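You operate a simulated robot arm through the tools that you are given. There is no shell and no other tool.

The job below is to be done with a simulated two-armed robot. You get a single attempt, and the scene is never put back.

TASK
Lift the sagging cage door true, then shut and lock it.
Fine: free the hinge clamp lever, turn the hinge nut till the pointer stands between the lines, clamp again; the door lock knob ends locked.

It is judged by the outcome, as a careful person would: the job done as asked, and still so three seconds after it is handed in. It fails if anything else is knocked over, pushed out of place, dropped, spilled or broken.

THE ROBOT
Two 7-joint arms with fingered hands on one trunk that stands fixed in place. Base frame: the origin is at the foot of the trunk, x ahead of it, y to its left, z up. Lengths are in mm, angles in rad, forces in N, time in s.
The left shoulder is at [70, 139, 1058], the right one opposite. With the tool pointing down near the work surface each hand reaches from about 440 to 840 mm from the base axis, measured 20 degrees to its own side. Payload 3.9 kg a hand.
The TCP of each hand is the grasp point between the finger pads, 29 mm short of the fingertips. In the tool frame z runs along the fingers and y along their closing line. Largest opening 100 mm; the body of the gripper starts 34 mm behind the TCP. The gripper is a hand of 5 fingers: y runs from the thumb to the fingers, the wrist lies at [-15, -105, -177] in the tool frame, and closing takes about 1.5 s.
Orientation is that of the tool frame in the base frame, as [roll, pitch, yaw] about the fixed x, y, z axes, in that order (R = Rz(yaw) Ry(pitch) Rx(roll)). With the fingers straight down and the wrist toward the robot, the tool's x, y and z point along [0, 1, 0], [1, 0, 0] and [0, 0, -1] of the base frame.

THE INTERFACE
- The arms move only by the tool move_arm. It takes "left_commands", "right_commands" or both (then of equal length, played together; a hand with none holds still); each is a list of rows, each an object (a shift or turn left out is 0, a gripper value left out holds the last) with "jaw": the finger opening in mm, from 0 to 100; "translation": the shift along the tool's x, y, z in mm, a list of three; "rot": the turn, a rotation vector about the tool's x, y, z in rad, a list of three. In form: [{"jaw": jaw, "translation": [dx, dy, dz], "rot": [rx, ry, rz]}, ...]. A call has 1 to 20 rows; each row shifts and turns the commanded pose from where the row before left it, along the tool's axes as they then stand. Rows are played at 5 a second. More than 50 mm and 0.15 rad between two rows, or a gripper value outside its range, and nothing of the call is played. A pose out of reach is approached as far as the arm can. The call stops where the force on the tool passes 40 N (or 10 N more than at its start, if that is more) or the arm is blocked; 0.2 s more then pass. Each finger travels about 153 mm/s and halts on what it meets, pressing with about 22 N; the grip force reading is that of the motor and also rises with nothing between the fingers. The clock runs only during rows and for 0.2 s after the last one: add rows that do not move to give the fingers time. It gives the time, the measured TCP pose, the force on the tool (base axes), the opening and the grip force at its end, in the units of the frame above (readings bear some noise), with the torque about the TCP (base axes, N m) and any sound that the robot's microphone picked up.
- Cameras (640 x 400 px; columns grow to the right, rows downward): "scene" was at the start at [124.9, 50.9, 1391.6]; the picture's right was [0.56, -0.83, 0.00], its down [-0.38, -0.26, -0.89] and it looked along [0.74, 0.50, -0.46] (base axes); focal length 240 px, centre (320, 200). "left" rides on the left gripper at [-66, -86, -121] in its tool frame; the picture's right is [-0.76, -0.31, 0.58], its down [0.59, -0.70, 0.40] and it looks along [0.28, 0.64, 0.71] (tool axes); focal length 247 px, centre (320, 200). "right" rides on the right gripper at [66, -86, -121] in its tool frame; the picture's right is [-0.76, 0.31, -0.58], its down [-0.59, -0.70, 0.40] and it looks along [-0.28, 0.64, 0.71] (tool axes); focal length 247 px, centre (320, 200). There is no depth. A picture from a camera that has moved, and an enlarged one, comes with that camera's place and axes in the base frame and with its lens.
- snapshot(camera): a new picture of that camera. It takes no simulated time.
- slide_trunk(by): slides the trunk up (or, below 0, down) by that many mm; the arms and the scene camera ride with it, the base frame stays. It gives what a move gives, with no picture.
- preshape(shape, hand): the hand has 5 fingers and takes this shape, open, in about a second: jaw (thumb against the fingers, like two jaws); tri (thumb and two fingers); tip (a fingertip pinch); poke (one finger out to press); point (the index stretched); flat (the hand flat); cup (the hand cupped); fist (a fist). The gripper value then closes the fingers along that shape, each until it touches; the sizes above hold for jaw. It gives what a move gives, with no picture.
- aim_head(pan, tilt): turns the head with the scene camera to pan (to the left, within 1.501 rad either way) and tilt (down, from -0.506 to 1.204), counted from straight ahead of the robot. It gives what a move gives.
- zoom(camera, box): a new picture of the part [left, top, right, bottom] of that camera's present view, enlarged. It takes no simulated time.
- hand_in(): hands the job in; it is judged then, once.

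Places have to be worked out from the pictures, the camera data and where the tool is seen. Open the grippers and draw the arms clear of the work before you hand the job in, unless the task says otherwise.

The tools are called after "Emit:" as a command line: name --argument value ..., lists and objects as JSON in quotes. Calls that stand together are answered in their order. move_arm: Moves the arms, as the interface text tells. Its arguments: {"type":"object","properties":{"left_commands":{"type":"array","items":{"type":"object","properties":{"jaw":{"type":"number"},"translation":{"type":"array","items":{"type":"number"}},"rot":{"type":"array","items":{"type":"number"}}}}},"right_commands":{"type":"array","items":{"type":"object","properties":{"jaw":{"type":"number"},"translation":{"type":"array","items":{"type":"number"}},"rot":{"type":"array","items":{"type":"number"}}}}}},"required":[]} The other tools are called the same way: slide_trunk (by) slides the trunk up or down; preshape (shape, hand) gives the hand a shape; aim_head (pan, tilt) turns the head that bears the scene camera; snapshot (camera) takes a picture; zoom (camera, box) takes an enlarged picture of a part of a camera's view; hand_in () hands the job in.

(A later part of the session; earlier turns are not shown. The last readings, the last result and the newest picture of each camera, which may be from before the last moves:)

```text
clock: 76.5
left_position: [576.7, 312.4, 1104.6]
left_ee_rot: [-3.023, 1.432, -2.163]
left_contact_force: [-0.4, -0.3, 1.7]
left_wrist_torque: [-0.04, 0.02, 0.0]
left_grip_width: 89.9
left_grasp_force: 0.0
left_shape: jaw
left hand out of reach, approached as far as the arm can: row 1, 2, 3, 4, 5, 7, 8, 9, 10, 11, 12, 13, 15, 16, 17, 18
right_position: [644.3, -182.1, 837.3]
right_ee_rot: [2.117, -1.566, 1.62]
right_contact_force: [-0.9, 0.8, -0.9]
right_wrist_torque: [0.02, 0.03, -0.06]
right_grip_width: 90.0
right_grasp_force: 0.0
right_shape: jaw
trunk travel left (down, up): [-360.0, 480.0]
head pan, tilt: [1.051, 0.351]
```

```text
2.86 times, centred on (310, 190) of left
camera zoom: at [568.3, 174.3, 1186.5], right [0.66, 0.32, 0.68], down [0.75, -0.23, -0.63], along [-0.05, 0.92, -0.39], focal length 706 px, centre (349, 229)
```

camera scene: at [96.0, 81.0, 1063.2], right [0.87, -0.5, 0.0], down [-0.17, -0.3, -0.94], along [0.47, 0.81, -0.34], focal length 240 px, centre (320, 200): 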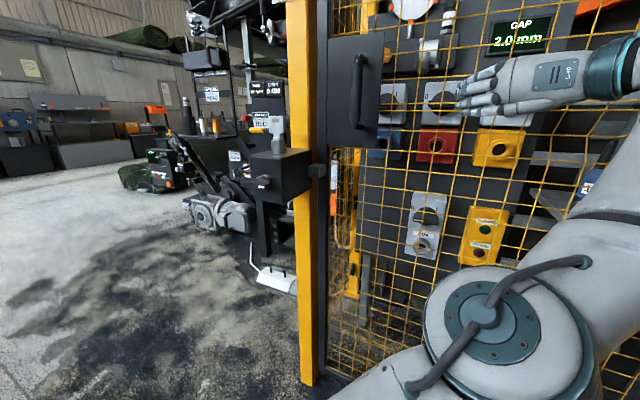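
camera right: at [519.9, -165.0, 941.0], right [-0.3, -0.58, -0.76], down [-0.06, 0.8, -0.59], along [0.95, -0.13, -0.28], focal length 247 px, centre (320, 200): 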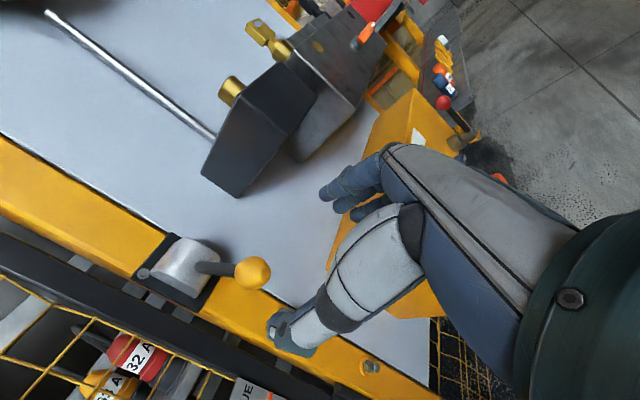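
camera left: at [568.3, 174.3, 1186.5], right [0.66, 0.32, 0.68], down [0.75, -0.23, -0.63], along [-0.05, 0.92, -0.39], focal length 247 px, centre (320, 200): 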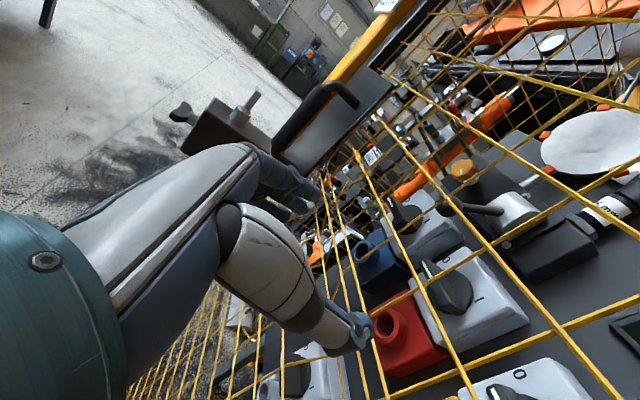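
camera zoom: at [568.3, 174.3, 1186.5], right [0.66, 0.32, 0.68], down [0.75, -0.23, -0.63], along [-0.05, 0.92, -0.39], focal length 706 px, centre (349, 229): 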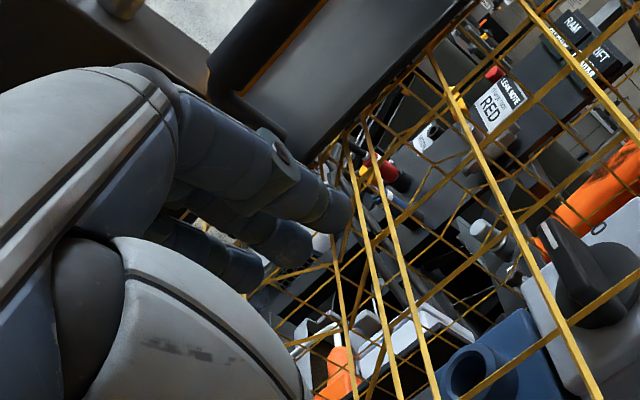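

The door plate now measures d≈687 along its whole width – the door appears shut (or nearly). A square bolt sticks out of the lock box toward the stile. I zoom in on lock box, bolt and stile edge.

Emit:
zoom --camera "scene" --box '[244, 155, 308, 195]'

Emit:
zoom --camera "scene" --box '[300, 150, 340, 175]'

Emit:
zoom --camera "left" --box '[160, 70, 400, 220]'

```text
10.00 times, centred on (276, 175) of scene
camera zoom: at [96.0, 81.0, 1063.2], right [0.87, -0.5, 0.0], down [-0.17, -0.3, -0.94], along [0.47, 0.81, -0.34], focal length 2396 px, centre (760, 450)
```

zoom: 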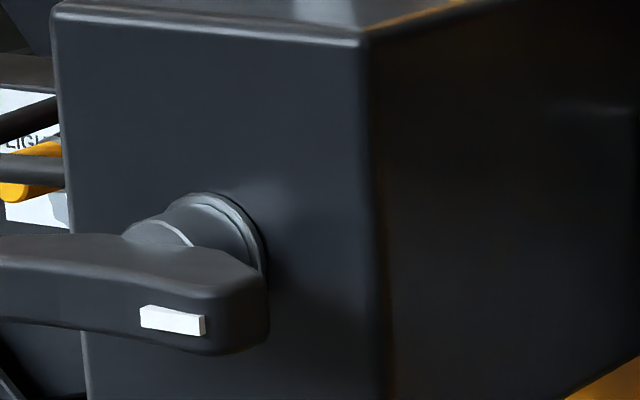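

```text
16.00 times, centred on (320, 162) of scene
camera zoom: at [96.0, 81.0, 1063.2], right [0.87, -0.5, 0.0], down [-0.17, -0.3, -0.94], along [0.47, 0.81, -0.34], focal length 3833 px, centre (320, 800)
```

zoom: 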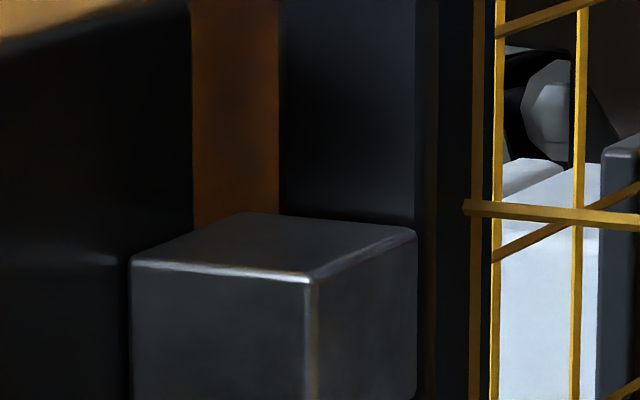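

```text
2.67 times, centred on (280, 145) of left
camera zoom: at [568.3, 174.3, 1186.5], right [0.66, 0.32, 0.68], down [0.75, -0.23, -0.63], along [-0.05, 0.92, -0.39], focal length 659 px, centre (427, 347)
```

zoom: 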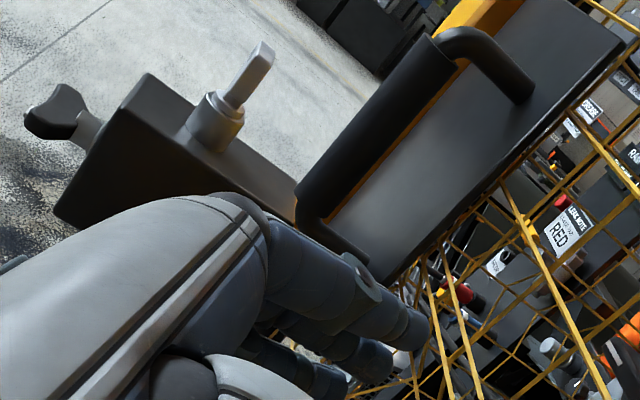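

That block is a keeper on the stile sitting right beside the lock box, so the door is in or very near its shut position. The left fingertips are at the mesh; I withdraw the hand straight back along its own axis.

Emit:
move_arm --left_commands '[{"translation": [0, 0, -15]}, {"translation": [0, 0, -15]}, {"translation": [0, 0, -20]}]'

Emit:
snapshot --camera "scene"

Emit:
snapshot --camera "left"

```text
clock: 77.3
left_position: [563.2, 240.5, 1126.7]
left_ee_rot: [1.81, 1.569, 2.642]
left_contact_force: [0.5, 0.9, -0.3]
left_wrist_torque: [-0.03, 0.0, -0.01]
left_grip_width: 90.0
left_grasp_force: 0.0
left_shape: jaw
left hand out of reach, approached as far as the arm can: row 1, 2, 3
right_position: [642.6, -183.7, 838.0]
right_ee_rot: [1.208, -1.569, 2.526]
right_contact_force: [-0.8, 0.7, 1.6]
right_wrist_torque: [-0.01, 0.0, 0.03]
right_grip_width: 89.7
right_grasp_force: 0.1
right_shape: jaw
trunk travel left (down, up): [-360.0, 480.0]
head pan, tilt: [1.051, 0.351]
```

```text
taken
camera scene: at [95.0, 80.4, 1063.3], right [0.87, -0.5, 0.0], down [-0.17, -0.3, -0.94], along [0.47, 0.81, -0.34], focal length 240 px, centre (320, 200)
```

scene: 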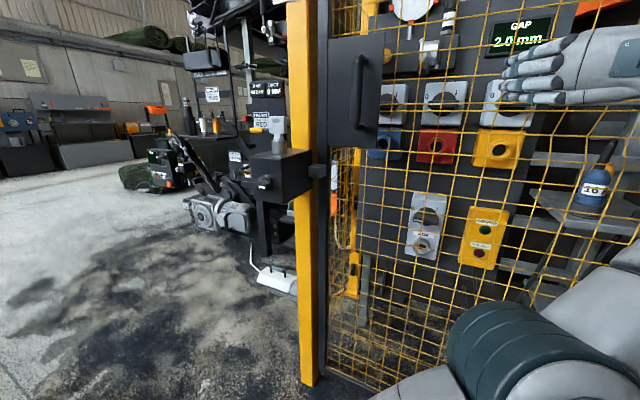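

```text
taken
camera left: at [545.7, 92.5, 1191.8], right [0.62, 0.22, 0.76], down [0.79, -0.18, -0.59], along [0.01, 0.96, -0.28], focal length 247 px, centre (320, 200)
```

left: 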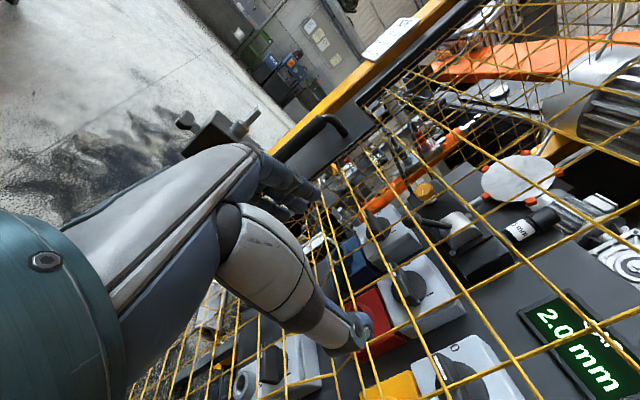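

The hand is free and holds the wanted orientation. I check the control panel display, which showed "TRIP DOOR", and the hinge gauge.

Emit:
aim_head --pan 0.1 --tilt 0.0

Emit:
snapshot --camera "scene"

```text
clock: 78.6
left_position: [563.8, 242.0, 1126.5]
left_ee_rot: [2.098, 1.569, 2.93]
left_contact_force: [-0.4, -0.1, 0.1]
left_wrist_torque: [-0.04, 0.03, -0.01]
left_grip_width: 90.0
left_grasp_force: 0.0
left_shape: jaw
right_position: [643.3, -183.3, 838.2]
right_ee_rot: [1.263, -1.567, 2.471]
right_contact_force: [-0.9, 0.0, -0.3]
right_wrist_torque: [-0.01, 0.02, 0.01]
right_grip_width: 89.9
right_grasp_force: 0.0
right_shape: jaw
trunk travel left (down, up): [-360.0, 480.0]
head pan, tilt: [0.099, 0.0]
```

```text
taken
camera scene: at [138.8, 8.7, 1095.7], right [0.1, -0.99, 0.0], down [0.0, 0.0, -1.0], along [0.99, 0.1, 0.0], focal length 240 px, centre (320, 200)
```

scene: 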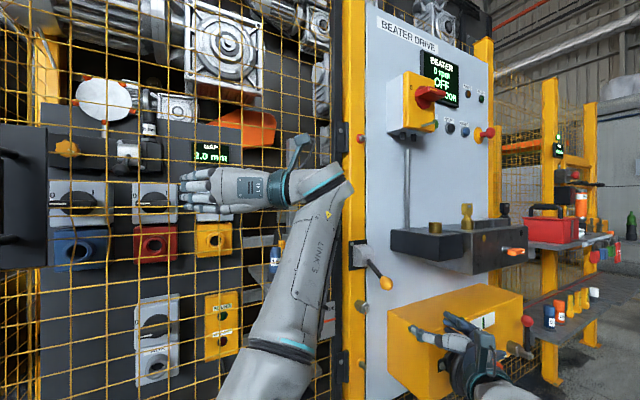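

Emit:
zoom --camera "scene" --box '[400, 40, 480, 110]'

Emit:
zoom --camera "scene" --box '[310, 190, 406, 390]'

```text
5.71 times, centred on (440, 75) of scene
camera zoom: at [138.8, 8.7, 1095.7], right [0.1, -0.99, 0.0], down [0.0, 0.0, -1.0], along [0.99, 0.1, 0.0], focal length 1369 px, centre (-366, 914)
```

zoom: 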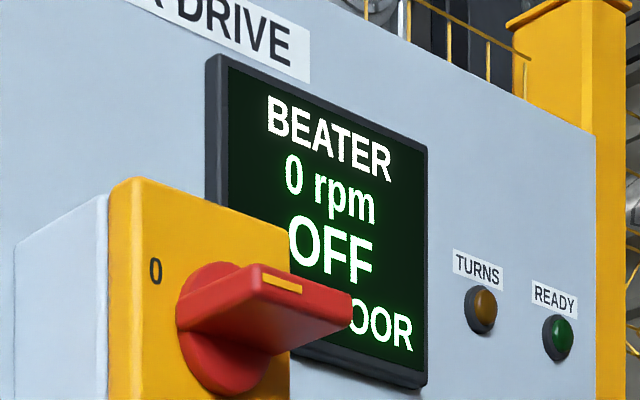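

```text
2.00 times, centred on (358, 290) of scene
camera zoom: at [138.8, 8.7, 1095.7], right [0.1, -0.99, 0.0], down [0.0, 0.0, -1.0], along [0.99, 0.1, 0.0], focal length 479 px, centre (244, 20)
```

zoom: 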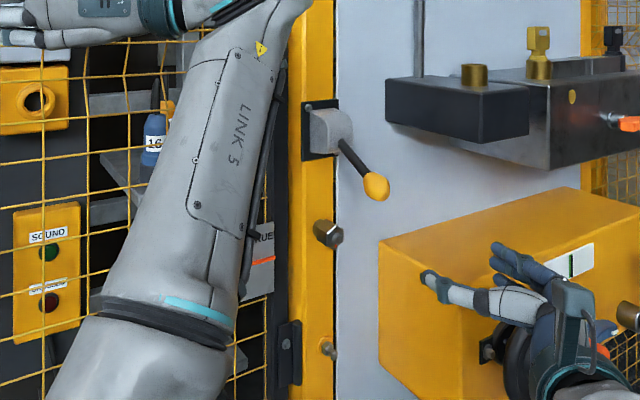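

Display still says trip/door. I'll verify the shutting by pushing on the door plate. First I move the left hand gradually left and back from the mesh, checking reach as I go.

Emit:
move_arm --left_commands '[{"translation": [0, 36, -22]}, {"translation": [0, 36, -22]}]'

Emit:
aim_head --pan 0.8 --tilt 0.3

Emit:
snapshot --camera "scene"

```text
clock: 79.2
left_position: [521.7, 253.3, 1170.2]
left_ee_rot: [3.084, 1.564, -2.364]
left_contact_force: [0.5, -0.9, -0.3]
left_wrist_torque: [0.0, -0.04, -0.01]
left_grip_width: 90.0
left_grasp_force: 0.1
left_shape: jaw
left hand out of reach, approached as far as the arm can: row 1, 2
right_position: [642.7, -182.3, 838.9]
right_ee_rot: [2.039, -1.569, 1.697]
right_contact_force: [-0.6, 0.0, -1.1]
right_wrist_torque: [0.0, 0.02, -0.03]
right_grip_width: 89.5
right_grasp_force: 0.0
right_shape: jaw
trunk travel left (down, up): [-360.0, 480.0]
head pan, tilt: [0.099, 0.0]
```

```text
clock: 80.2
left_position: [521.6, 253.4, 1172.0]
left_ee_rot: [-2.681, 1.565, -1.845]
left_contact_force: [-0.9, -0.6, 0.3]
left_wrist_torque: [0.01, -0.03, 0.02]
left_grip_width: 90.0
left_grasp_force: 0.0
left_shape: jaw
right_position: [643.0, -183.3, 838.8]
right_ee_rot: [1.456, -1.567, 2.279]
right_contact_force: [0.6, -0.5, -0.5]
right_wrist_torque: [0.03, 0.03, -0.01]
right_grip_width: 89.9
right_grasp_force: 0.1
right_shape: jaw
trunk travel left (down, up): [-360.0, 480.0]
head pan, tilt: [0.799, 0.3]
```

```text
taken
camera scene: at [114.3, 66.6, 1068.0], right [0.72, -0.7, 0.0], down [-0.21, -0.21, -0.96], along [0.67, 0.68, -0.3], focal length 240 px, centre (320, 200)
```

scene: 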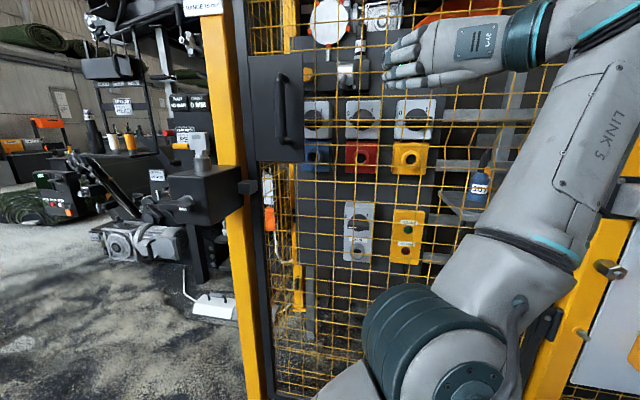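

The arm sits at its outer reach limit in this orientation, so it is awkward for the left side. I lower the left hand, then turn it back fingers-down, which has much freer reach there.

Emit:
move_arm --left_commands '[{"translation": [40, 0, -10]}, {"translation": [40, 0, -10]}, {"translation": [40, 0, -10]}, {"translation": [40, 0, -10]}, {"translation": [40, 0, -10]}]'

Emit:
snapshot --camera "scene"

```text
clock: 81.4
left_position: [556.7, 227.4, 1131.3]
left_ee_rot: [-2.797, 1.568, -1.964]
left_contact_force: [-0.3, 0.2, -0.2]
left_wrist_torque: [-0.02, 0.01, 0.01]
left_grip_width: 89.8
left_grasp_force: 0.1
left_shape: jaw
left hand out of reach, approached as far as the arm can: row 1, 2, 3, 4, 5
right_position: [644.1, -182.5, 838.1]
right_ee_rot: [1.865, -1.566, 1.869]
right_contact_force: [0.7, -0.2, 0.2]
right_wrist_torque: [0.0, -0.01, 0.0]
right_grip_width: 90.0
right_grasp_force: 0.0
right_shape: jaw
trunk travel left (down, up): [-360.0, 480.0]
head pan, tilt: [0.799, 0.3]
```

```text
taken
camera scene: at [114.3, 66.6, 1068.0], right [0.72, -0.7, 0.0], down [-0.21, -0.21, -0.96], along [0.67, 0.68, -0.3], focal length 240 px, centre (320, 200)
```

scene: 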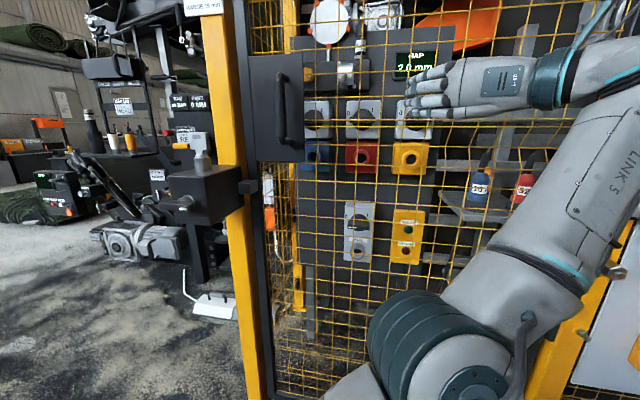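

That orientation constrains position, so I undo the rotation while commanding the hand downward and back from the door, in small batches.

Emit:
move_arm --left_commands '[{"translation": [19.7, -1.5, -4], "rot": [0.0645, 0.1079, 0.0645]}, {"translation": [19.7, -1.5, -4], "rot": [0.0645, 0.1079, 0.0645]}, {"translation": [19.7, -1.5, -4], "rot": [0.0645, 0.1079, 0.0645]}, {"translation": [17.7, -3.7, 2], "rot": [0.0645, 0.1079, 0.0645]}]'

Emit:
snapshot --camera "scene"

```text
clock: 82.4
left_position: [580.7, 206.4, 1089.7]
left_ee_rot: [2.745, 1.057, -2.965]
left_contact_force: [-0.2, -0.1, -0.5]
left_wrist_torque: [0.01, -0.01, -0.01]
left_grip_width: 89.8
left_grasp_force: 0.1
left_shape: jaw
left hand out of reach, approached as far as the arm can: row 1, 2, 3, 4
right_position: [644.0, -182.8, 838.4]
right_ee_rot: [1.516, -1.567, 2.218]
right_contact_force: [0.0, -0.3, -0.6]
right_wrist_torque: [-0.02, 0.01, -0.01]
right_grip_width: 89.5
right_grasp_force: 0.1
right_shape: jaw
trunk travel left (down, up): [-360.0, 480.0]
head pan, tilt: [0.799, 0.3]
```

```text
taken
camera scene: at [114.3, 66.7, 1068.0], right [0.72, -0.7, 0.0], down [-0.21, -0.21, -0.96], along [0.67, 0.68, -0.3], focal length 240 px, centre (320, 200)
```

scene: 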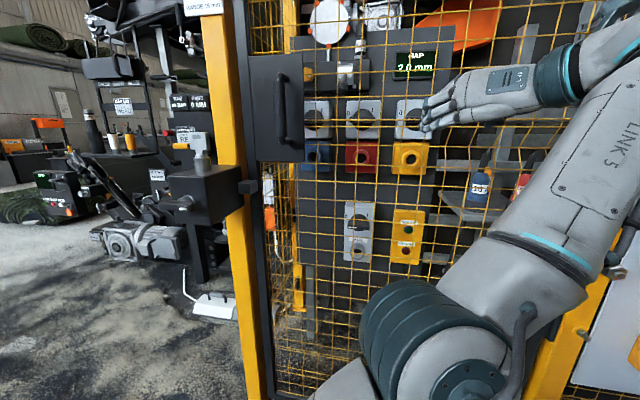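

Turning works and the hand is descending. Continuing with a stronger back-off from the door.

Emit:
move_arm --left_commands '[{"translation": [19, -7, 6], "rot": [0.0645, 0.1079, 0.0645]}, {"translation": [19, -7, 6], "rot": [0.0645, 0.1079, 0.0645]}, {"translation": [19, -7, 6], "rot": [0.0645, 0.1079, 0.0645]}, {"translation": [19, -7, 6], "rot": [0.0645, 0.1079, 0.0645]}]'

Emit:
snapshot --camera "scene"

```text
clock: 83.4
left_position: [575.8, 182.8, 1034.3]
left_ee_rot: [2.892, 0.573, -3.121]
left_contact_force: [-0.6, -0.3, 0.6]
left_wrist_torque: [0.03, -0.04, 0.02]
left_grip_width: 89.6
left_grasp_force: 0.1
left_shape: jaw
left hand out of reach, approached as far as the arm can: row 1, 2, 3, 4
right_position: [643.7, -182.8, 837.1]
right_ee_rot: [1.238, -1.567, 2.499]
right_contact_force: [-0.3, 1.1, 0.4]
right_wrist_torque: [0.0, 0.01, 0.0]
right_grip_width: 89.7
right_grasp_force: 0.1
right_shape: jaw
trunk travel left (down, up): [-360.0, 480.0]
head pan, tilt: [0.799, 0.3]
```

```text
taken
camera scene: at [114.3, 66.6, 1068.0], right [0.72, -0.7, 0.0], down [-0.21, -0.21, -0.96], along [0.67, 0.68, -0.3], focal length 240 px, centre (320, 200)
```

scene: 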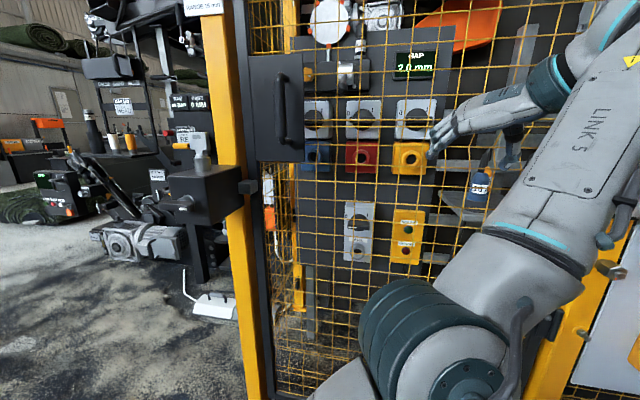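

Good progress, clear of the mesh. Finishing the turn to fingers-down while descending.

Emit:
move_arm --left_commands '[{"translation": [14, -10, 22], "rot": [0.0645, 0.1079, 0.0645]}, {"translation": [14, -10, 22], "rot": [0.0645, 0.1079, 0.0645]}, {"translation": [12, -10, 24], "rot": [0.0645, 0.1079, 0.0645]}, {"translation": [10, -10, 26], "rot": [0.0645, 0.1079, 0.0645]}, {"translation": [8, -10, 26], "rot": [0.0645, 0.1079, 0.0645]}]'

Emit:
snapshot --camera "scene"

```text
clock: 84.6
left_position: [586.3, 149.3, 918.7]
left_ee_rot: [3.135, 0.007, 2.907]
left_contact_force: [-0.5, -0.2, 0.8]
left_wrist_torque: [-0.04, 0.0, -0.04]
left_grip_width: 89.9
left_grasp_force: 0.1
left_shape: jaw
left hand out of reach, approached as far as the arm can: row 1, 2, 3, 4, 5
right_position: [642.6, -182.0, 839.6]
right_ee_rot: [1.477, -1.564, 2.259]
right_contact_force: [0.1, 0.5, 0.0]
right_wrist_torque: [-0.01, 0.04, -0.05]
right_grip_width: 89.8
right_grasp_force: 0.1
right_shape: jaw
trunk travel left (down, up): [-360.0, 480.0]
head pan, tilt: [0.799, 0.3]
```

```text
taken
camera scene: at [112.7, 67.7, 1068.2], right [0.72, -0.7, 0.0], down [-0.2, -0.21, -0.96], along [0.67, 0.68, -0.3], focal length 240 px, centre (320, 200)
```

scene: 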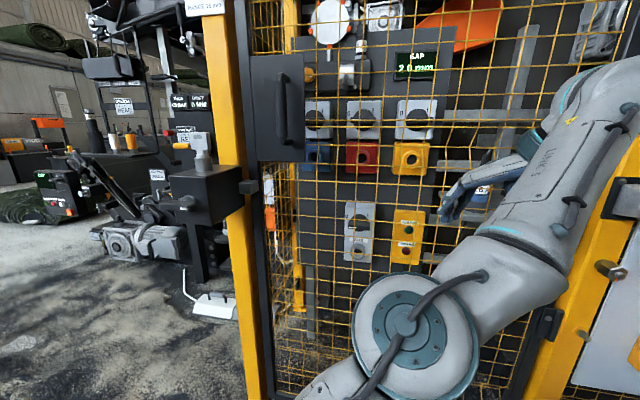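

Fingers-down again at (586,149,919), still at the outer reach; I now draw it back toward the robot while turning yaw to a more natural angle.

Emit:
move_arm --left_commands '[{"translation": [25, -8, 10], "rot": [0, 0, 0.14]}, {"translation": [25, -8, 10], "rot": [0, 0, 0.14]}, {"translation": [24, -10, 10], "rot": [0, 0, 0.14]}, {"translation": [22, -14, 10], "rot": [0, 0, 0.14]}]'

Emit:
snapshot --camera "scene"

```text
clock: 85.6
left_position: [586.9, 146.5, 928.5]
left_ee_rot: [3.135, 0.027, 2.865]
left_contact_force: [1.2, -0.2, 0.7]
left_wrist_torque: [0.04, 0.01, 0.0]
left_grip_width: 89.9
left_grasp_force: 0.0
left_shape: jaw
left hand out of reach, approached as far as the arm can: row 1, 2, 3, 4
right_position: [642.9, -183.7, 838.4]
right_ee_rot: [1.402, -1.567, 2.332]
right_contact_force: [0.8, -0.5, -0.5]
right_wrist_torque: [0.0, 0.01, 0.0]
right_grip_width: 89.8
right_grasp_force: 0.0
right_shape: jaw
trunk travel left (down, up): [-360.0, 480.0]
head pan, tilt: [0.799, 0.3]
```

```text
taken
camera scene: at [114.3, 66.6, 1068.0], right [0.72, -0.7, 0.0], down [-0.21, -0.21, -0.96], along [0.67, 0.68, -0.3], focal length 240 px, centre (320, 200)
```

scene: 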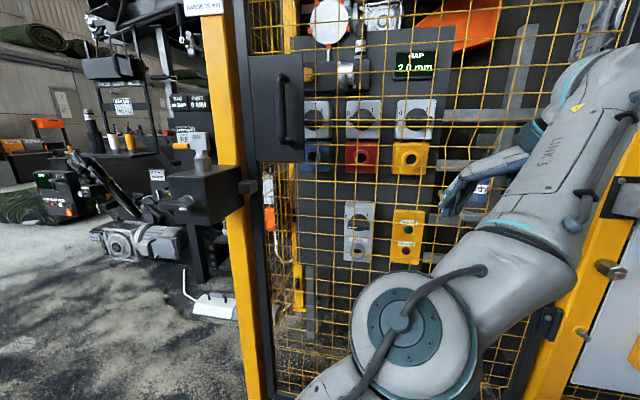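

The arm seems stuck at a joint limit here. I probe small single moves to find which directions are free.

Emit:
move_arm --left_commands '[{"translation": [0, 0, 25]}]'

Emit:
move_arm --left_commands '[{"translation": [0, -25, 0]}]'

Emit:
move_arm --left_commands '[{"rot": [0.14, 0, 0]}]'

```text
clock: 86.0
left_position: [585.9, 146.5, 929.5]
left_ee_rot: [3.135, 0.026, 2.865]
left_contact_force: [0.2, -0.4, -0.4]
left_wrist_torque: [0.02, 0.0, -0.01]
left_grip_width: 89.9
left_grasp_force: 0.1
left_shape: jaw
left hand out of reach, approached as far as the arm can: row 1
right_position: [644.3, -184.2, 838.7]
right_ee_rot: [1.762, -1.569, 1.973]
right_contact_force: [0.3, 1.1, -0.2]
right_wrist_torque: [-0.03, 0.02, -0.04]
right_grip_width: 89.6
right_grasp_force: 0.2
right_shape: jaw
trunk travel left (down, up): [-360.0, 480.0]
head pan, tilt: [0.799, 0.3]
```

```text
clock: 86.4
left_position: [579.4, 126.6, 931.0]
left_ee_rot: [3.136, 0.033, 2.87]
left_contact_force: [-0.3, -0.3, 0.3]
left_wrist_torque: [0.01, 0.05, 0.0]
left_grip_width: 90.0
left_grasp_force: 0.1
left_shape: jaw
left hand out of reach, approached as far as the arm can: row 1
right_position: [642.3, -183.9, 836.4]
right_ee_rot: [1.616, -1.569, 2.118]
right_contact_force: [0.2, -0.1, 0.0]
right_wrist_torque: [-0.06, -0.01, -0.03]
right_grip_width: 89.6
right_grasp_force: 0.0
right_shape: jaw
trunk travel left (down, up): [-360.0, 480.0]
head pan, tilt: [0.799, 0.3]
```

```text
clock: 86.8
left_position: [574.7, 112.4, 916.9]
left_ee_rot: [-3.031, 0.036, 2.909]
left_contact_force: [-1.1, 0.1, 0.3]
left_wrist_torque: [-0.02, -0.01, 0.03]
left_grip_width: 89.7
left_grasp_force: 0.0
left_shape: jaw
left hand out of reach, approached as far as the arm can: row 1
right_position: [643.3, -182.4, 837.2]
right_ee_rot: [1.421, -1.567, 2.314]
right_contact_force: [0.5, 0.8, -0.2]
right_wrist_torque: [0.02, -0.01, -0.02]
right_grip_width: 89.8
right_grasp_force: 0.0
right_shape: jaw
trunk travel left (down, up): [-360.0, 480.0]
head pan, tilt: [0.799, 0.3]
```

Moving back (-y) and tilting respond. Let me see the whole left arm configuration.

Emit:
aim_head --pan 0.35 --tilt 0.5

Emit:
snapshot --camera "scene"

Emit:
snapshot --camera "left"

```text
clock: 87.7
left_position: [573.9, 111.5, 918.5]
left_ee_rot: [-3.03, 0.041, 2.906]
left_contact_force: [-0.1, -0.1, -0.4]
left_wrist_torque: [-0.04, 0.02, 0.01]
left_grip_width: 89.8
left_grasp_force: 0.2
left_shape: jaw
right_position: [643.9, -183.8, 838.7]
right_ee_rot: [1.748, -1.567, 1.987]
right_contact_force: [-0.4, -0.5, 1.1]
right_wrist_torque: [0.02, 0.0, 0.0]
right_grip_width: 89.8
right_grasp_force: 0.1
right_shape: jaw
trunk travel left (down, up): [-360.0, 480.0]
head pan, tilt: [0.351, 0.499]
```

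```text
taken
camera scene: at [134.6, 31.0, 1049.6], right [0.34, -0.94, 0.0], down [-0.45, -0.16, -0.88], along [0.82, 0.3, -0.48], focal length 240 px, centre (320, 200)
```

scene: 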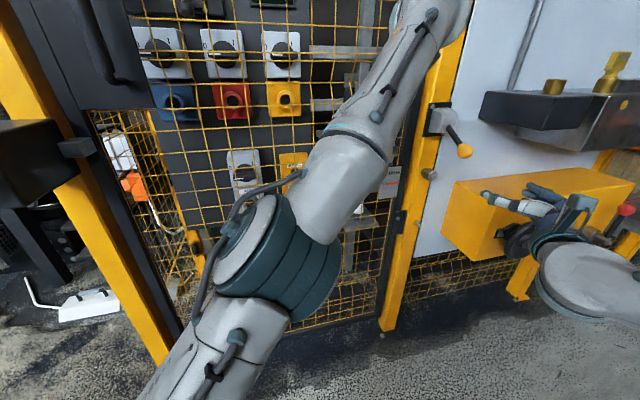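

```text
taken
camera left: at [616.0, 26.7, 1050.4], right [0.67, -0.54, -0.51], down [-0.73, -0.59, -0.34], along [-0.12, 0.6, -0.79], focal length 247 px, centre (320, 200)
```

left: 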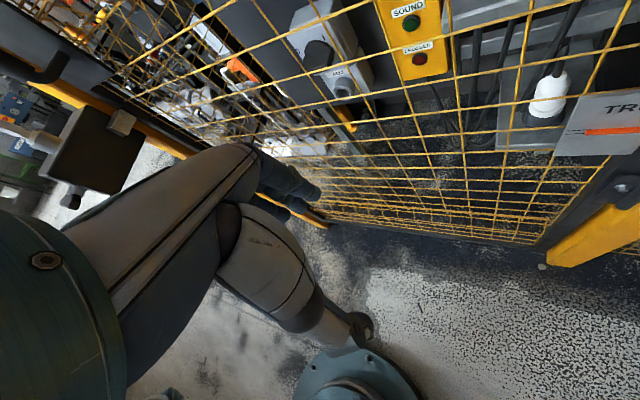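

The elbow has dropped in front with the wrist sharply bent. The natural freeing move is to point the left hand forward (turn about tool y), which unbends the wrist.

Emit:
move_arm --left_commands '[{"rot": [0, -0.14, 0]}, {"rot": [0, -0.14, 0]}, {"rot": [0, -0.14, 0]}, {"rot": [0, -0.14, 0]}]' --right_commands '[{"translation": [0, 20, -10]}, {"translation": [0, 20, -10]}, {"translation": [0, 20, -10]}, {"translation": [0, 20, -10]}]'

Emit:
snapshot --camera "scene"

```text
clock: 88.7
left_position: [581.7, 130.2, 922.6]
left_ee_rot: [-2.9, 0.508, 3.052]
left_contact_force: [-0.1, 0.2, -0.7]
left_wrist_torque: [0.01, 0.02, 0.01]
left_grip_width: 89.8
left_grasp_force: 0.1
left_shape: jaw
left hand out of reach, approached as far as the arm can: row 1, 2, 4
right_position: [653.6, -273.7, 839.4]
right_ee_rot: [1.355, -1.567, 2.381]
right_contact_force: [0.5, 0.1, -0.4]
right_wrist_torque: [0.04, -0.04, 0.01]
right_grip_width: 89.7
right_grasp_force: 0.0
right_shape: jaw
trunk travel left (down, up): [-360.0, 480.0]
head pan, tilt: [0.351, 0.499]
```

```text
taken
camera scene: at [134.8, 30.5, 1049.6], right [0.34, -0.94, 0.0], down [-0.45, -0.16, -0.88], along [0.82, 0.3, -0.48], focal length 240 px, centre (320, 200)
```

scene: 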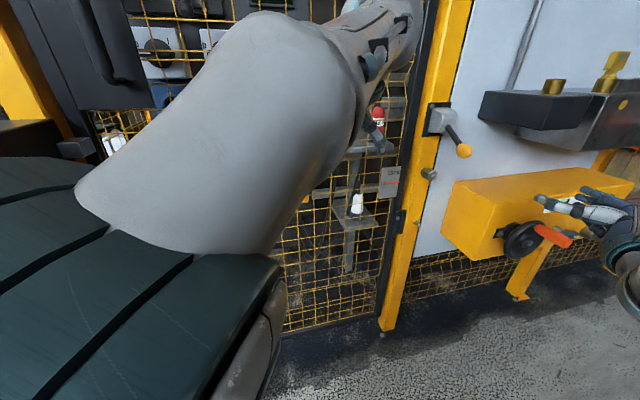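

The elbow has swung up and out again. Continuing the turn to forward-pointing.

Emit:
move_arm --left_commands '[{"rot": [0, -0.14, 0]}, {"rot": [0, -0.14, 0]}, {"rot": [0, -0.14, 0]}, {"rot": [0, -0.14, 0]}]'

Emit:
snapshot --camera "scene"

Emit:
snapshot --camera "right"

```text
clock: 89.7
left_position: [659.0, 123.2, 944.3]
left_ee_rot: [-2.705, 1.046, -2.966]
left_contact_force: [0.4, 0.5, 0.2]
left_wrist_torque: [-0.01, -0.04, 0.02]
left_grip_width: 90.3
left_grasp_force: 0.0
left_shape: jaw
left hand out of reach, approached as far as the arm can: row 1, 2, 3, 4
right_position: [652.7, -273.4, 839.0]
right_ee_rot: [1.484, -1.567, 2.251]
right_contact_force: [-0.7, 0.5, 0.3]
right_wrist_torque: [0.02, -0.01, 0.03]
right_grip_width: 90.0
right_grasp_force: 0.0
right_shape: jaw
trunk travel left (down, up): [-360.0, 480.0]
head pan, tilt: [0.351, 0.499]
```

```text
taken
camera scene: at [134.8, 30.9, 1049.6], right [0.34, -0.94, 0.0], down [-0.45, -0.16, -0.88], along [0.82, 0.3, -0.48], focal length 240 px, centre (320, 200)
```

scene: 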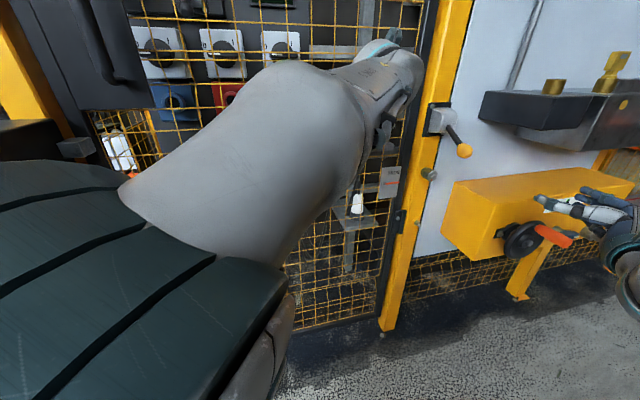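

```text
taken
camera right: at [505.5, -270.0, 904.3], right [-0.31, -0.58, -0.76], down [-0.06, 0.8, -0.59], along [0.95, -0.13, -0.28], focal length 247 px, centre (320, 200)
```

right: 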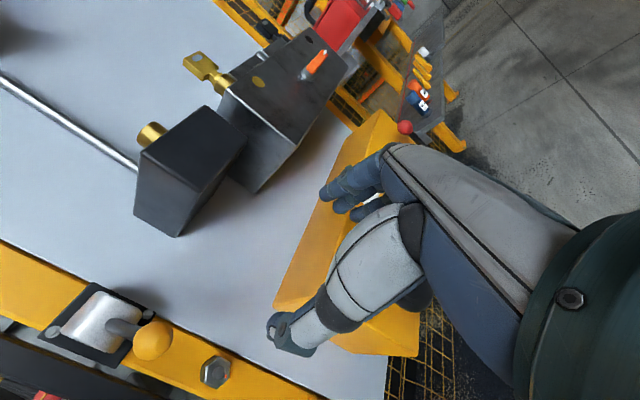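

The hand drifts toward the door as it turns (d≈615), so I pull it straight back along its axis.

Emit:
move_arm --left_commands '[{"translation": [0, 0, -35]}, {"translation": [0, 0, -35]}, {"translation": [0, 0, -35]}, {"translation": [0, 0, -35]}]'

Emit:
snapshot --camera "scene"

```text
clock: 90.7
left_position: [650.8, 126.0, 978.0]
left_ee_rot: [-2.7, 1.051, -2.973]
left_contact_force: [-0.2, -1.3, 0.2]
left_wrist_torque: [-0.03, 0.0, -0.02]
left_grip_width: 89.7
left_grasp_force: 0.1
left_shape: jaw
left hand out of reach, approached as far as the arm can: row 1, 2, 3, 4
right_position: [653.2, -272.6, 838.7]
right_ee_rot: [1.587, -1.568, 2.148]
right_contact_force: [-0.4, 0.3, 0.5]
right_wrist_torque: [0.02, -0.02, 0.0]
right_grip_width: 89.8
right_grasp_force: 0.0
right_shape: jaw
trunk travel left (down, up): [-360.0, 480.0]
head pan, tilt: [0.351, 0.499]
```

```text
taken
camera scene: at [134.7, 31.0, 1049.6], right [0.34, -0.94, 0.0], down [-0.45, -0.16, -0.88], along [0.82, 0.3, -0.48], focal length 240 px, centre (320, 200)
```

scene: 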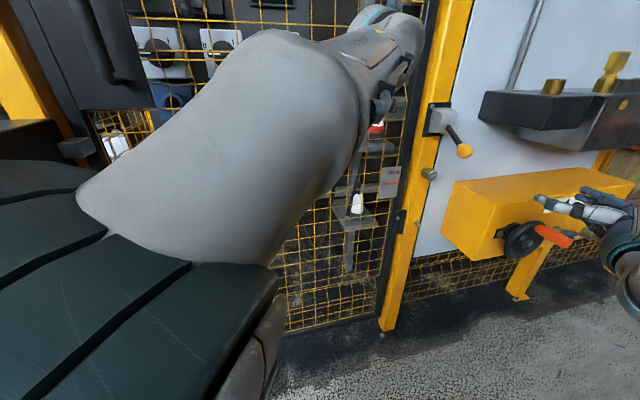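

Only a little motion. I steer to a pose mirroring the right arm's comfortable one (fingers forward and slightly inward, lower), which should clear the joint limit.

Emit:
move_arm --left_commands '[{"translation": [29, 11, 7], "rot": [0.065, -0.087, 0.06]}, {"translation": [29, 11, 7], "rot": [0.065, -0.087, 0.06]}, {"translation": [29, 11, 7], "rot": [0.065, -0.087, 0.06]}, {"translation": [29, 11, 7], "rot": [0.065, -0.087, 0.06]}, {"translation": [29, 11, 7], "rot": [0.065, -0.087, 0.06]}]'

Emit:
snapshot --camera "scene"

```text
clock: 92.0
left_position: [706.5, 140.6, 895.1]
left_ee_rot: [-2.358, 1.502, -3.005]
left_contact_force: [-28.1, -14.0, 1.7]
left_wrist_torque: [-0.08, 0.21, 0.42]
left_grip_width: 78.9
left_grasp_force: 0.0
left_shape: jaw
left hand out of reach, approached as far as the arm can: row 1, 2, 3, 4
right_position: [649.6, -275.6, 841.1]
right_ee_rot: [0.663, -1.564, 3.072]
right_contact_force: [0.1, -0.4, 0.5]
right_wrist_torque: [0.0, 0.03, -0.01]
right_grip_width: 89.7
right_grasp_force: 0.2
right_shape: jaw
trunk travel left (down, up): [-360.0, 480.0]
head pan, tilt: [0.351, 0.499]
stopped in row 5 (left hand): the force on the tool passed its limit at 44 N (the readings are from after the stop); the commanded pose is now the measured one
```

```text
taken
camera scene: at [130.3, 28.9, 1050.3], right [0.34, -0.94, 0.0], down [-0.45, -0.16, -0.88], along [0.83, 0.3, -0.47], focal length 240 px, centre (320, 200)
```

scene: 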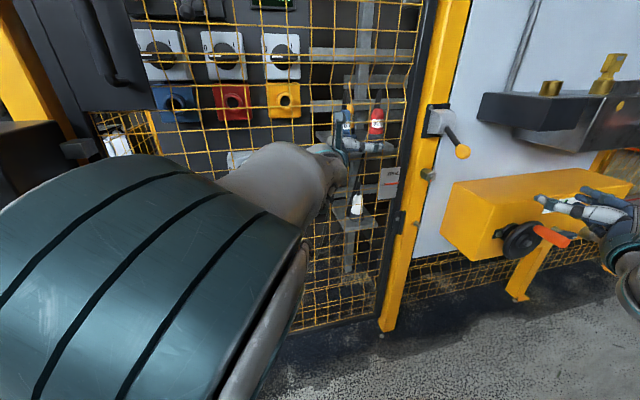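

The hand touched the door mesh at d≈690 and was stopped by 44 N, which shows the door is hard against its stop. I back away along the tool axis at once.

Emit:
move_arm --left_commands '[{"translation": [0, 0, -30]}, {"translation": [0, 0, -30]}, {"translation": [0, 0, -30]}, {"translation": [0, 0, -30]}]'

Emit:
snapshot --camera "scene"

```text
clock: 93.0
left_position: [641.4, 228.9, 894.8]
left_ee_rot: [-2.12, 1.495, -2.77]
left_contact_force: [-6.0, -8.8, 1.0]
left_wrist_torque: [-0.05, -0.04, -0.24]
left_grip_width: 85.0
left_grasp_force: 0.0
left_shape: jaw
left hand out of reach, approached as far as the arm can: row 3, 4
right_position: [652.5, -274.7, 839.5]
right_ee_rot: [0.973, -1.567, 2.764]
right_contact_force: [-0.1, -0.2, 0.2]
right_wrist_torque: [-0.02, 0.02, 0.0]
right_grip_width: 90.0
right_grasp_force: 0.1
right_shape: jaw
trunk travel left (down, up): [-360.0, 480.0]
head pan, tilt: [0.351, 0.499]
```

```text
taken
camera scene: at [133.6, 29.9, 1049.8], right [0.34, -0.94, 0.0], down [-0.45, -0.16, -0.88], along [0.83, 0.3, -0.48], focal length 240 px, centre (320, 200)
```

scene: 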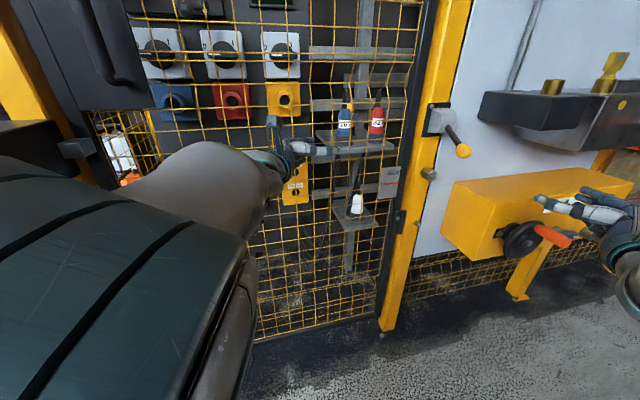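

The hand slid along the mesh instead of away. I now move it directly away from the door plane.

Emit:
move_arm --left_commands '[{"translation": [-2, -24, -8]}, {"translation": [-2, -24, -8]}, {"translation": [-2, -24, -8]}, {"translation": [-2, -24, -8]}]'

Emit:
snapshot --camera "scene"

```text
clock: 94.0
left_position: [643.0, 225.4, 879.2]
left_ee_rot: [-2.171, 1.486, -2.806]
left_contact_force: [-10.9, -4.9, 2.6]
left_wrist_torque: [0.0, -0.1, 0.08]
left_grip_width: 81.3
left_grasp_force: 0.1
left_shape: jaw
left hand out of reach, approached as far as the arm can: row 1, 2, 3, 4
right_position: [651.2, -273.4, 840.0]
right_ee_rot: [1.092, -1.568, 2.643]
right_contact_force: [0.1, -0.2, -0.1]
right_wrist_torque: [0.01, -0.02, 0.0]
right_grip_width: 89.6
right_grasp_force: 0.0
right_shape: jaw
trunk travel left (down, up): [-360.0, 480.0]
head pan, tilt: [0.351, 0.499]
```

```text
taken
camera scene: at [132.4, 30.1, 1049.9], right [0.34, -0.94, 0.0], down [-0.45, -0.16, -0.88], along [0.83, 0.3, -0.48], focal length 240 px, centre (320, 200)
```

scene: 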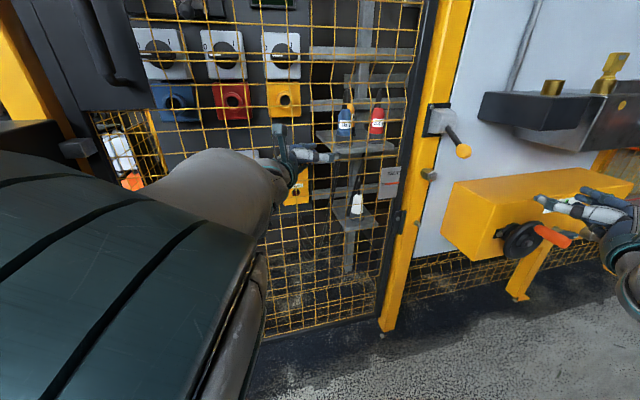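

The arm is flexed to its limit, so I instead pivot the hand about its wrist (compensating translation with rotation) back to fingers-down, which keeps the wrist where the arm can hold it.

Emit:
move_arm --left_commands '[{"translation": [24.5, 0, -3.8], "rot": [0, 0.14, 0]}, {"translation": [24.5, 0, -3.8], "rot": [0, 0.14, 0]}, {"translation": [24.5, 0, -3.8], "rot": [0, 0.14, 0]}, {"translation": [24.5, 0, -3.8], "rot": [0, 0.14, 0]}]'

Emit:
snapshot --camera "scene"

```text
clock: 95.0
left_position: [614.2, 243.4, 789.8]
left_ee_rot: [-3.025, 0.97, 2.595]
left_contact_force: [0.2, 0.0, 1.3]
left_wrist_torque: [-0.02, 0.01, -0.03]
left_grip_width: 89.8
left_grasp_force: 0.1
left_shape: jaw
left hand out of reach, approached as far as the arm can: row 2, 3
right_position: [653.8, -273.1, 838.6]
right_ee_rot: [1.719, -1.567, 2.015]
right_contact_force: [-0.3, 0.2, -0.2]
right_wrist_torque: [0.05, 0.0, 0.0]
right_grip_width: 90.0
right_grasp_force: 0.1
right_shape: jaw
trunk travel left (down, up): [-360.0, 480.0]
head pan, tilt: [0.351, 0.499]
```

```text
taken
camera scene: at [134.7, 31.0, 1049.6], right [0.34, -0.94, 0.0], down [-0.45, -0.16, -0.88], along [0.82, 0.3, -0.48], focal length 240 px, centre (320, 200)
```

scene: 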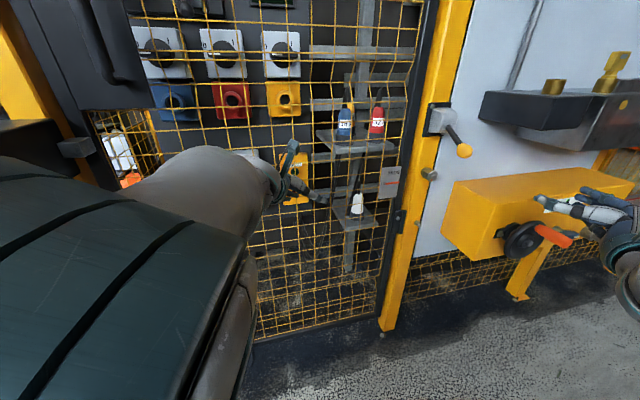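

Contact is gone and the pivot works. Continue to fully fingers-down.

Emit:
move_arm --left_commands '[{"translation": [24.5, 0, -3.8], "rot": [0, 0.14, 0]}, {"translation": [24.5, 0, -3.8], "rot": [0, 0.14, 0]}, {"translation": [24.5, 0, -3.8], "rot": [0, 0.14, 0]}, {"translation": [24.5, 0, -3.8], "rot": [0, 0.14, 0]}, {"translation": [24.5, 0, -3.8], "rot": [0, 0.14, 0]}, {"translation": [24.5, 0, -3.8], "rot": [0, 0.14, 0]}, {"translation": [22, 0, -3.8], "rot": [0, 0.13, 0]}]'

Emit:
snapshot --camera "scene"

```text
clock: 96.6
left_position: [479.6, 424.3, 677.4]
left_ee_rot: [-3.069, 0.015, 2.501]
left_contact_force: [0.5, -0.4, -0.2]
left_wrist_torque: [0.0, 0.0, -0.02]
left_grip_width: 89.8
left_grasp_force: 0.0
left_shape: jaw
left hand out of reach, approached as far as the arm can: row 1, 2, 3, 4, 5, 6, 7
right_position: [652.8, -274.2, 838.5]
right_ee_rot: [1.673, -1.567, 2.062]
right_contact_force: [-0.6, 0.5, -0.8]
right_wrist_torque: [0.0, 0.0, 0.02]
right_grip_width: 90.0
right_grasp_force: 0.1
right_shape: jaw
trunk travel left (down, up): [-360.0, 480.0]
head pan, tilt: [0.351, 0.499]
```

```text
taken
camera scene: at [134.7, 31.0, 1049.6], right [0.34, -0.94, 0.0], down [-0.45, -0.16, -0.88], along [0.82, 0.3, -0.48], focal length 240 px, centre (320, 200)
```

scene: 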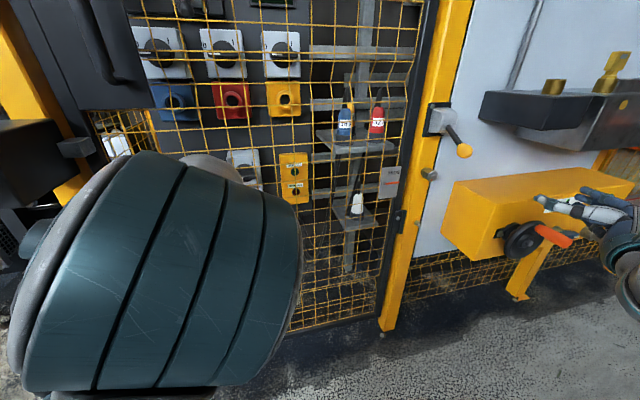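

Fingers-down and free at (480,424,677); I now understand the left arm needs its wrist 430–630 mm from its shoulder. Now look closely at the lock box face for marks.

Emit:
aim_head --pan 1.2 --tilt 0.25

Emit:
snapshot --camera "scene"

Emit:
snapshot --camera "left"

```text
clock: 97.8
left_position: [478.7, 426.0, 672.8]
left_ee_rot: [-3.065, 0.009, 2.506]
left_contact_force: [-0.3, 0.0, 0.3]
left_wrist_torque: [0.07, -0.03, 0.01]
left_grip_width: 89.9
left_grasp_force: 0.1
left_shape: jaw
right_position: [653.9, -272.7, 839.9]
right_ee_rot: [1.864, -1.567, 1.87]
right_contact_force: [-0.4, -1.0, 0.0]
right_wrist_torque: [0.0, -0.01, -0.03]
right_grip_width: 89.8
right_grasp_force: 0.1
right_shape: jaw
trunk travel left (down, up): [-360.0, 480.0]
head pan, tilt: [1.201, 0.25]
```

```text
taken
camera scene: at [83.0, 86.7, 1072.7], right [0.93, -0.36, 0.0], down [-0.09, -0.23, -0.97], along [0.35, 0.9, -0.25], focal length 240 px, centre (320, 200)
```

scene: 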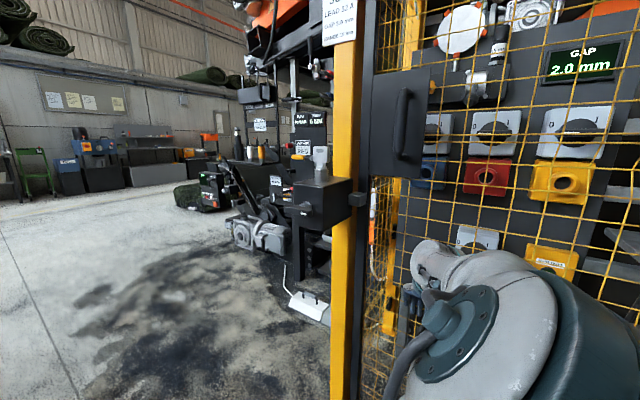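

```text
taken
camera left: at [485.2, 325.7, 801.3], right [0.41, -0.73, -0.54], down [-0.9, -0.24, -0.35], along [0.13, 0.64, -0.76], focal length 247 px, centre (320, 200)
```

left: 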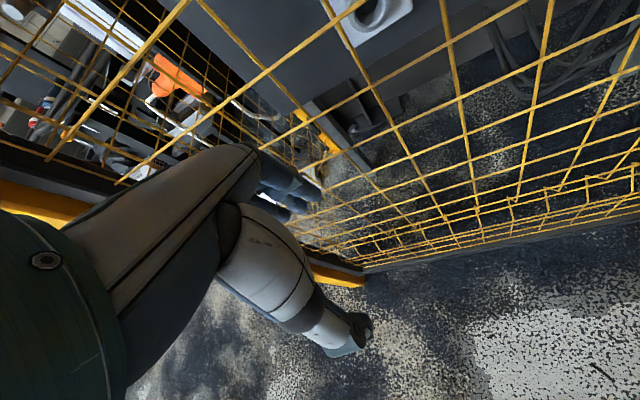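

Emit:
zoom --camera "scene" --box '[280, 140, 376, 200]'

Emit:
zoom --camera "scene" --box '[284, 190, 332, 220]'

Emit:
zoom --camera "scene" --box '[340, 185, 372, 205]'

```text
6.67 times, centred on (328, 170) of scene
camera zoom: at [83.0, 86.7, 1072.7], right [0.93, -0.36, 0.0], down [-0.09, -0.23, -0.97], along [0.35, 0.9, -0.25], focal length 1597 px, centre (267, 400)
```

zoom: 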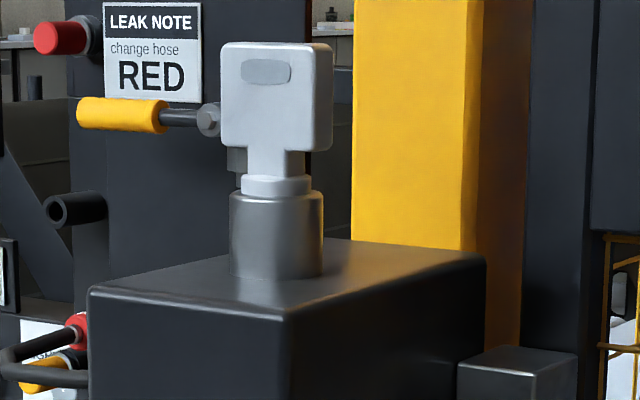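

```text
13.33 times, centred on (308, 205) of scene
camera zoom: at [83.0, 86.7, 1072.7], right [0.93, -0.36, 0.0], down [-0.09, -0.23, -0.97], along [0.35, 0.9, -0.25], focal length 3194 px, centre (480, 133)
```

zoom: 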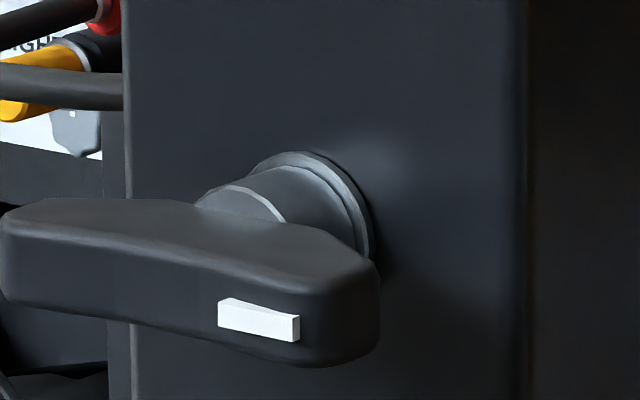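

```text
16.00 times, centred on (356, 195) of scene
camera zoom: at [83.0, 86.7, 1072.7], right [0.93, -0.36, 0.0], down [-0.09, -0.23, -0.97], along [0.35, 0.9, -0.25], focal length 3833 px, centre (-256, 280)
```

zoom: 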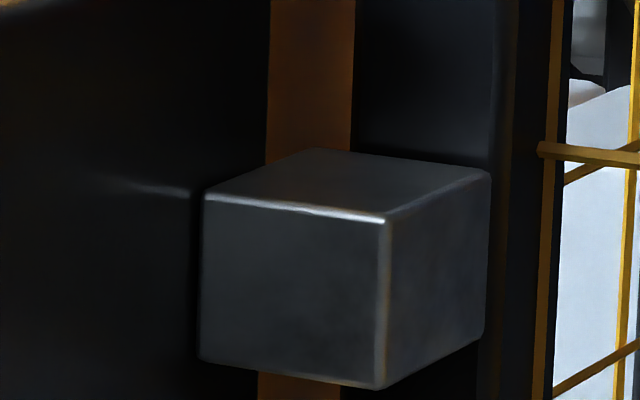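

No labels; the wing knob lies horizontal with its white mark to the right (axis s≈-357, z≈918, d≈505). I'll work it with one finger from above; first raise the left hand clear of the handle and away from the door.

Emit:
move_arm --left_commands '[{"translation": [2, -5.7, -45]}, {"translation": [2, -5.7, -45]}, {"translation": [2, -5.7, -45]}, {"translation": [2, -5.7, -45]}, {"translation": [2, -5.7, -45]}]'

Emit:
snapshot --camera "scene"

```text
clock: 99.0
left_position: [476.3, 455.1, 893.6]
left_ee_rot: [-3.075, 0.013, 2.51]
left_contact_force: [0.1, -1.0, 0.5]
left_wrist_torque: [0.04, -0.01, -0.01]
left_grip_width: 89.8
left_grasp_force: 0.0
left_shape: jaw
left hand out of reach, approached as far as the arm can: row 1, 2, 3, 4
right_position: [653.7, -273.7, 838.1]
right_ee_rot: [2.013, -1.568, 1.723]
right_contact_force: [-1.1, 0.0, 0.1]
right_wrist_torque: [-0.01, 0.03, 0.02]
right_grip_width: 89.8
right_grasp_force: 0.1
right_shape: jaw
trunk travel left (down, up): [-360.0, 480.0]
head pan, tilt: [1.201, 0.25]
```

```text
taken
camera scene: at [83.0, 86.1, 1072.7], right [0.93, -0.36, 0.0], down [-0.09, -0.23, -0.97], along [0.35, 0.9, -0.25], focal length 240 px, centre (320, 200)
```

scene: 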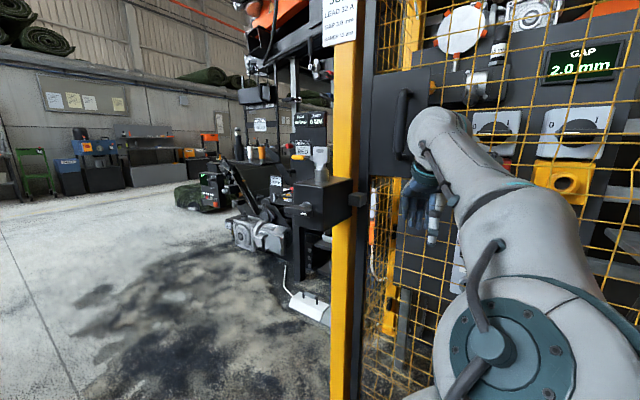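

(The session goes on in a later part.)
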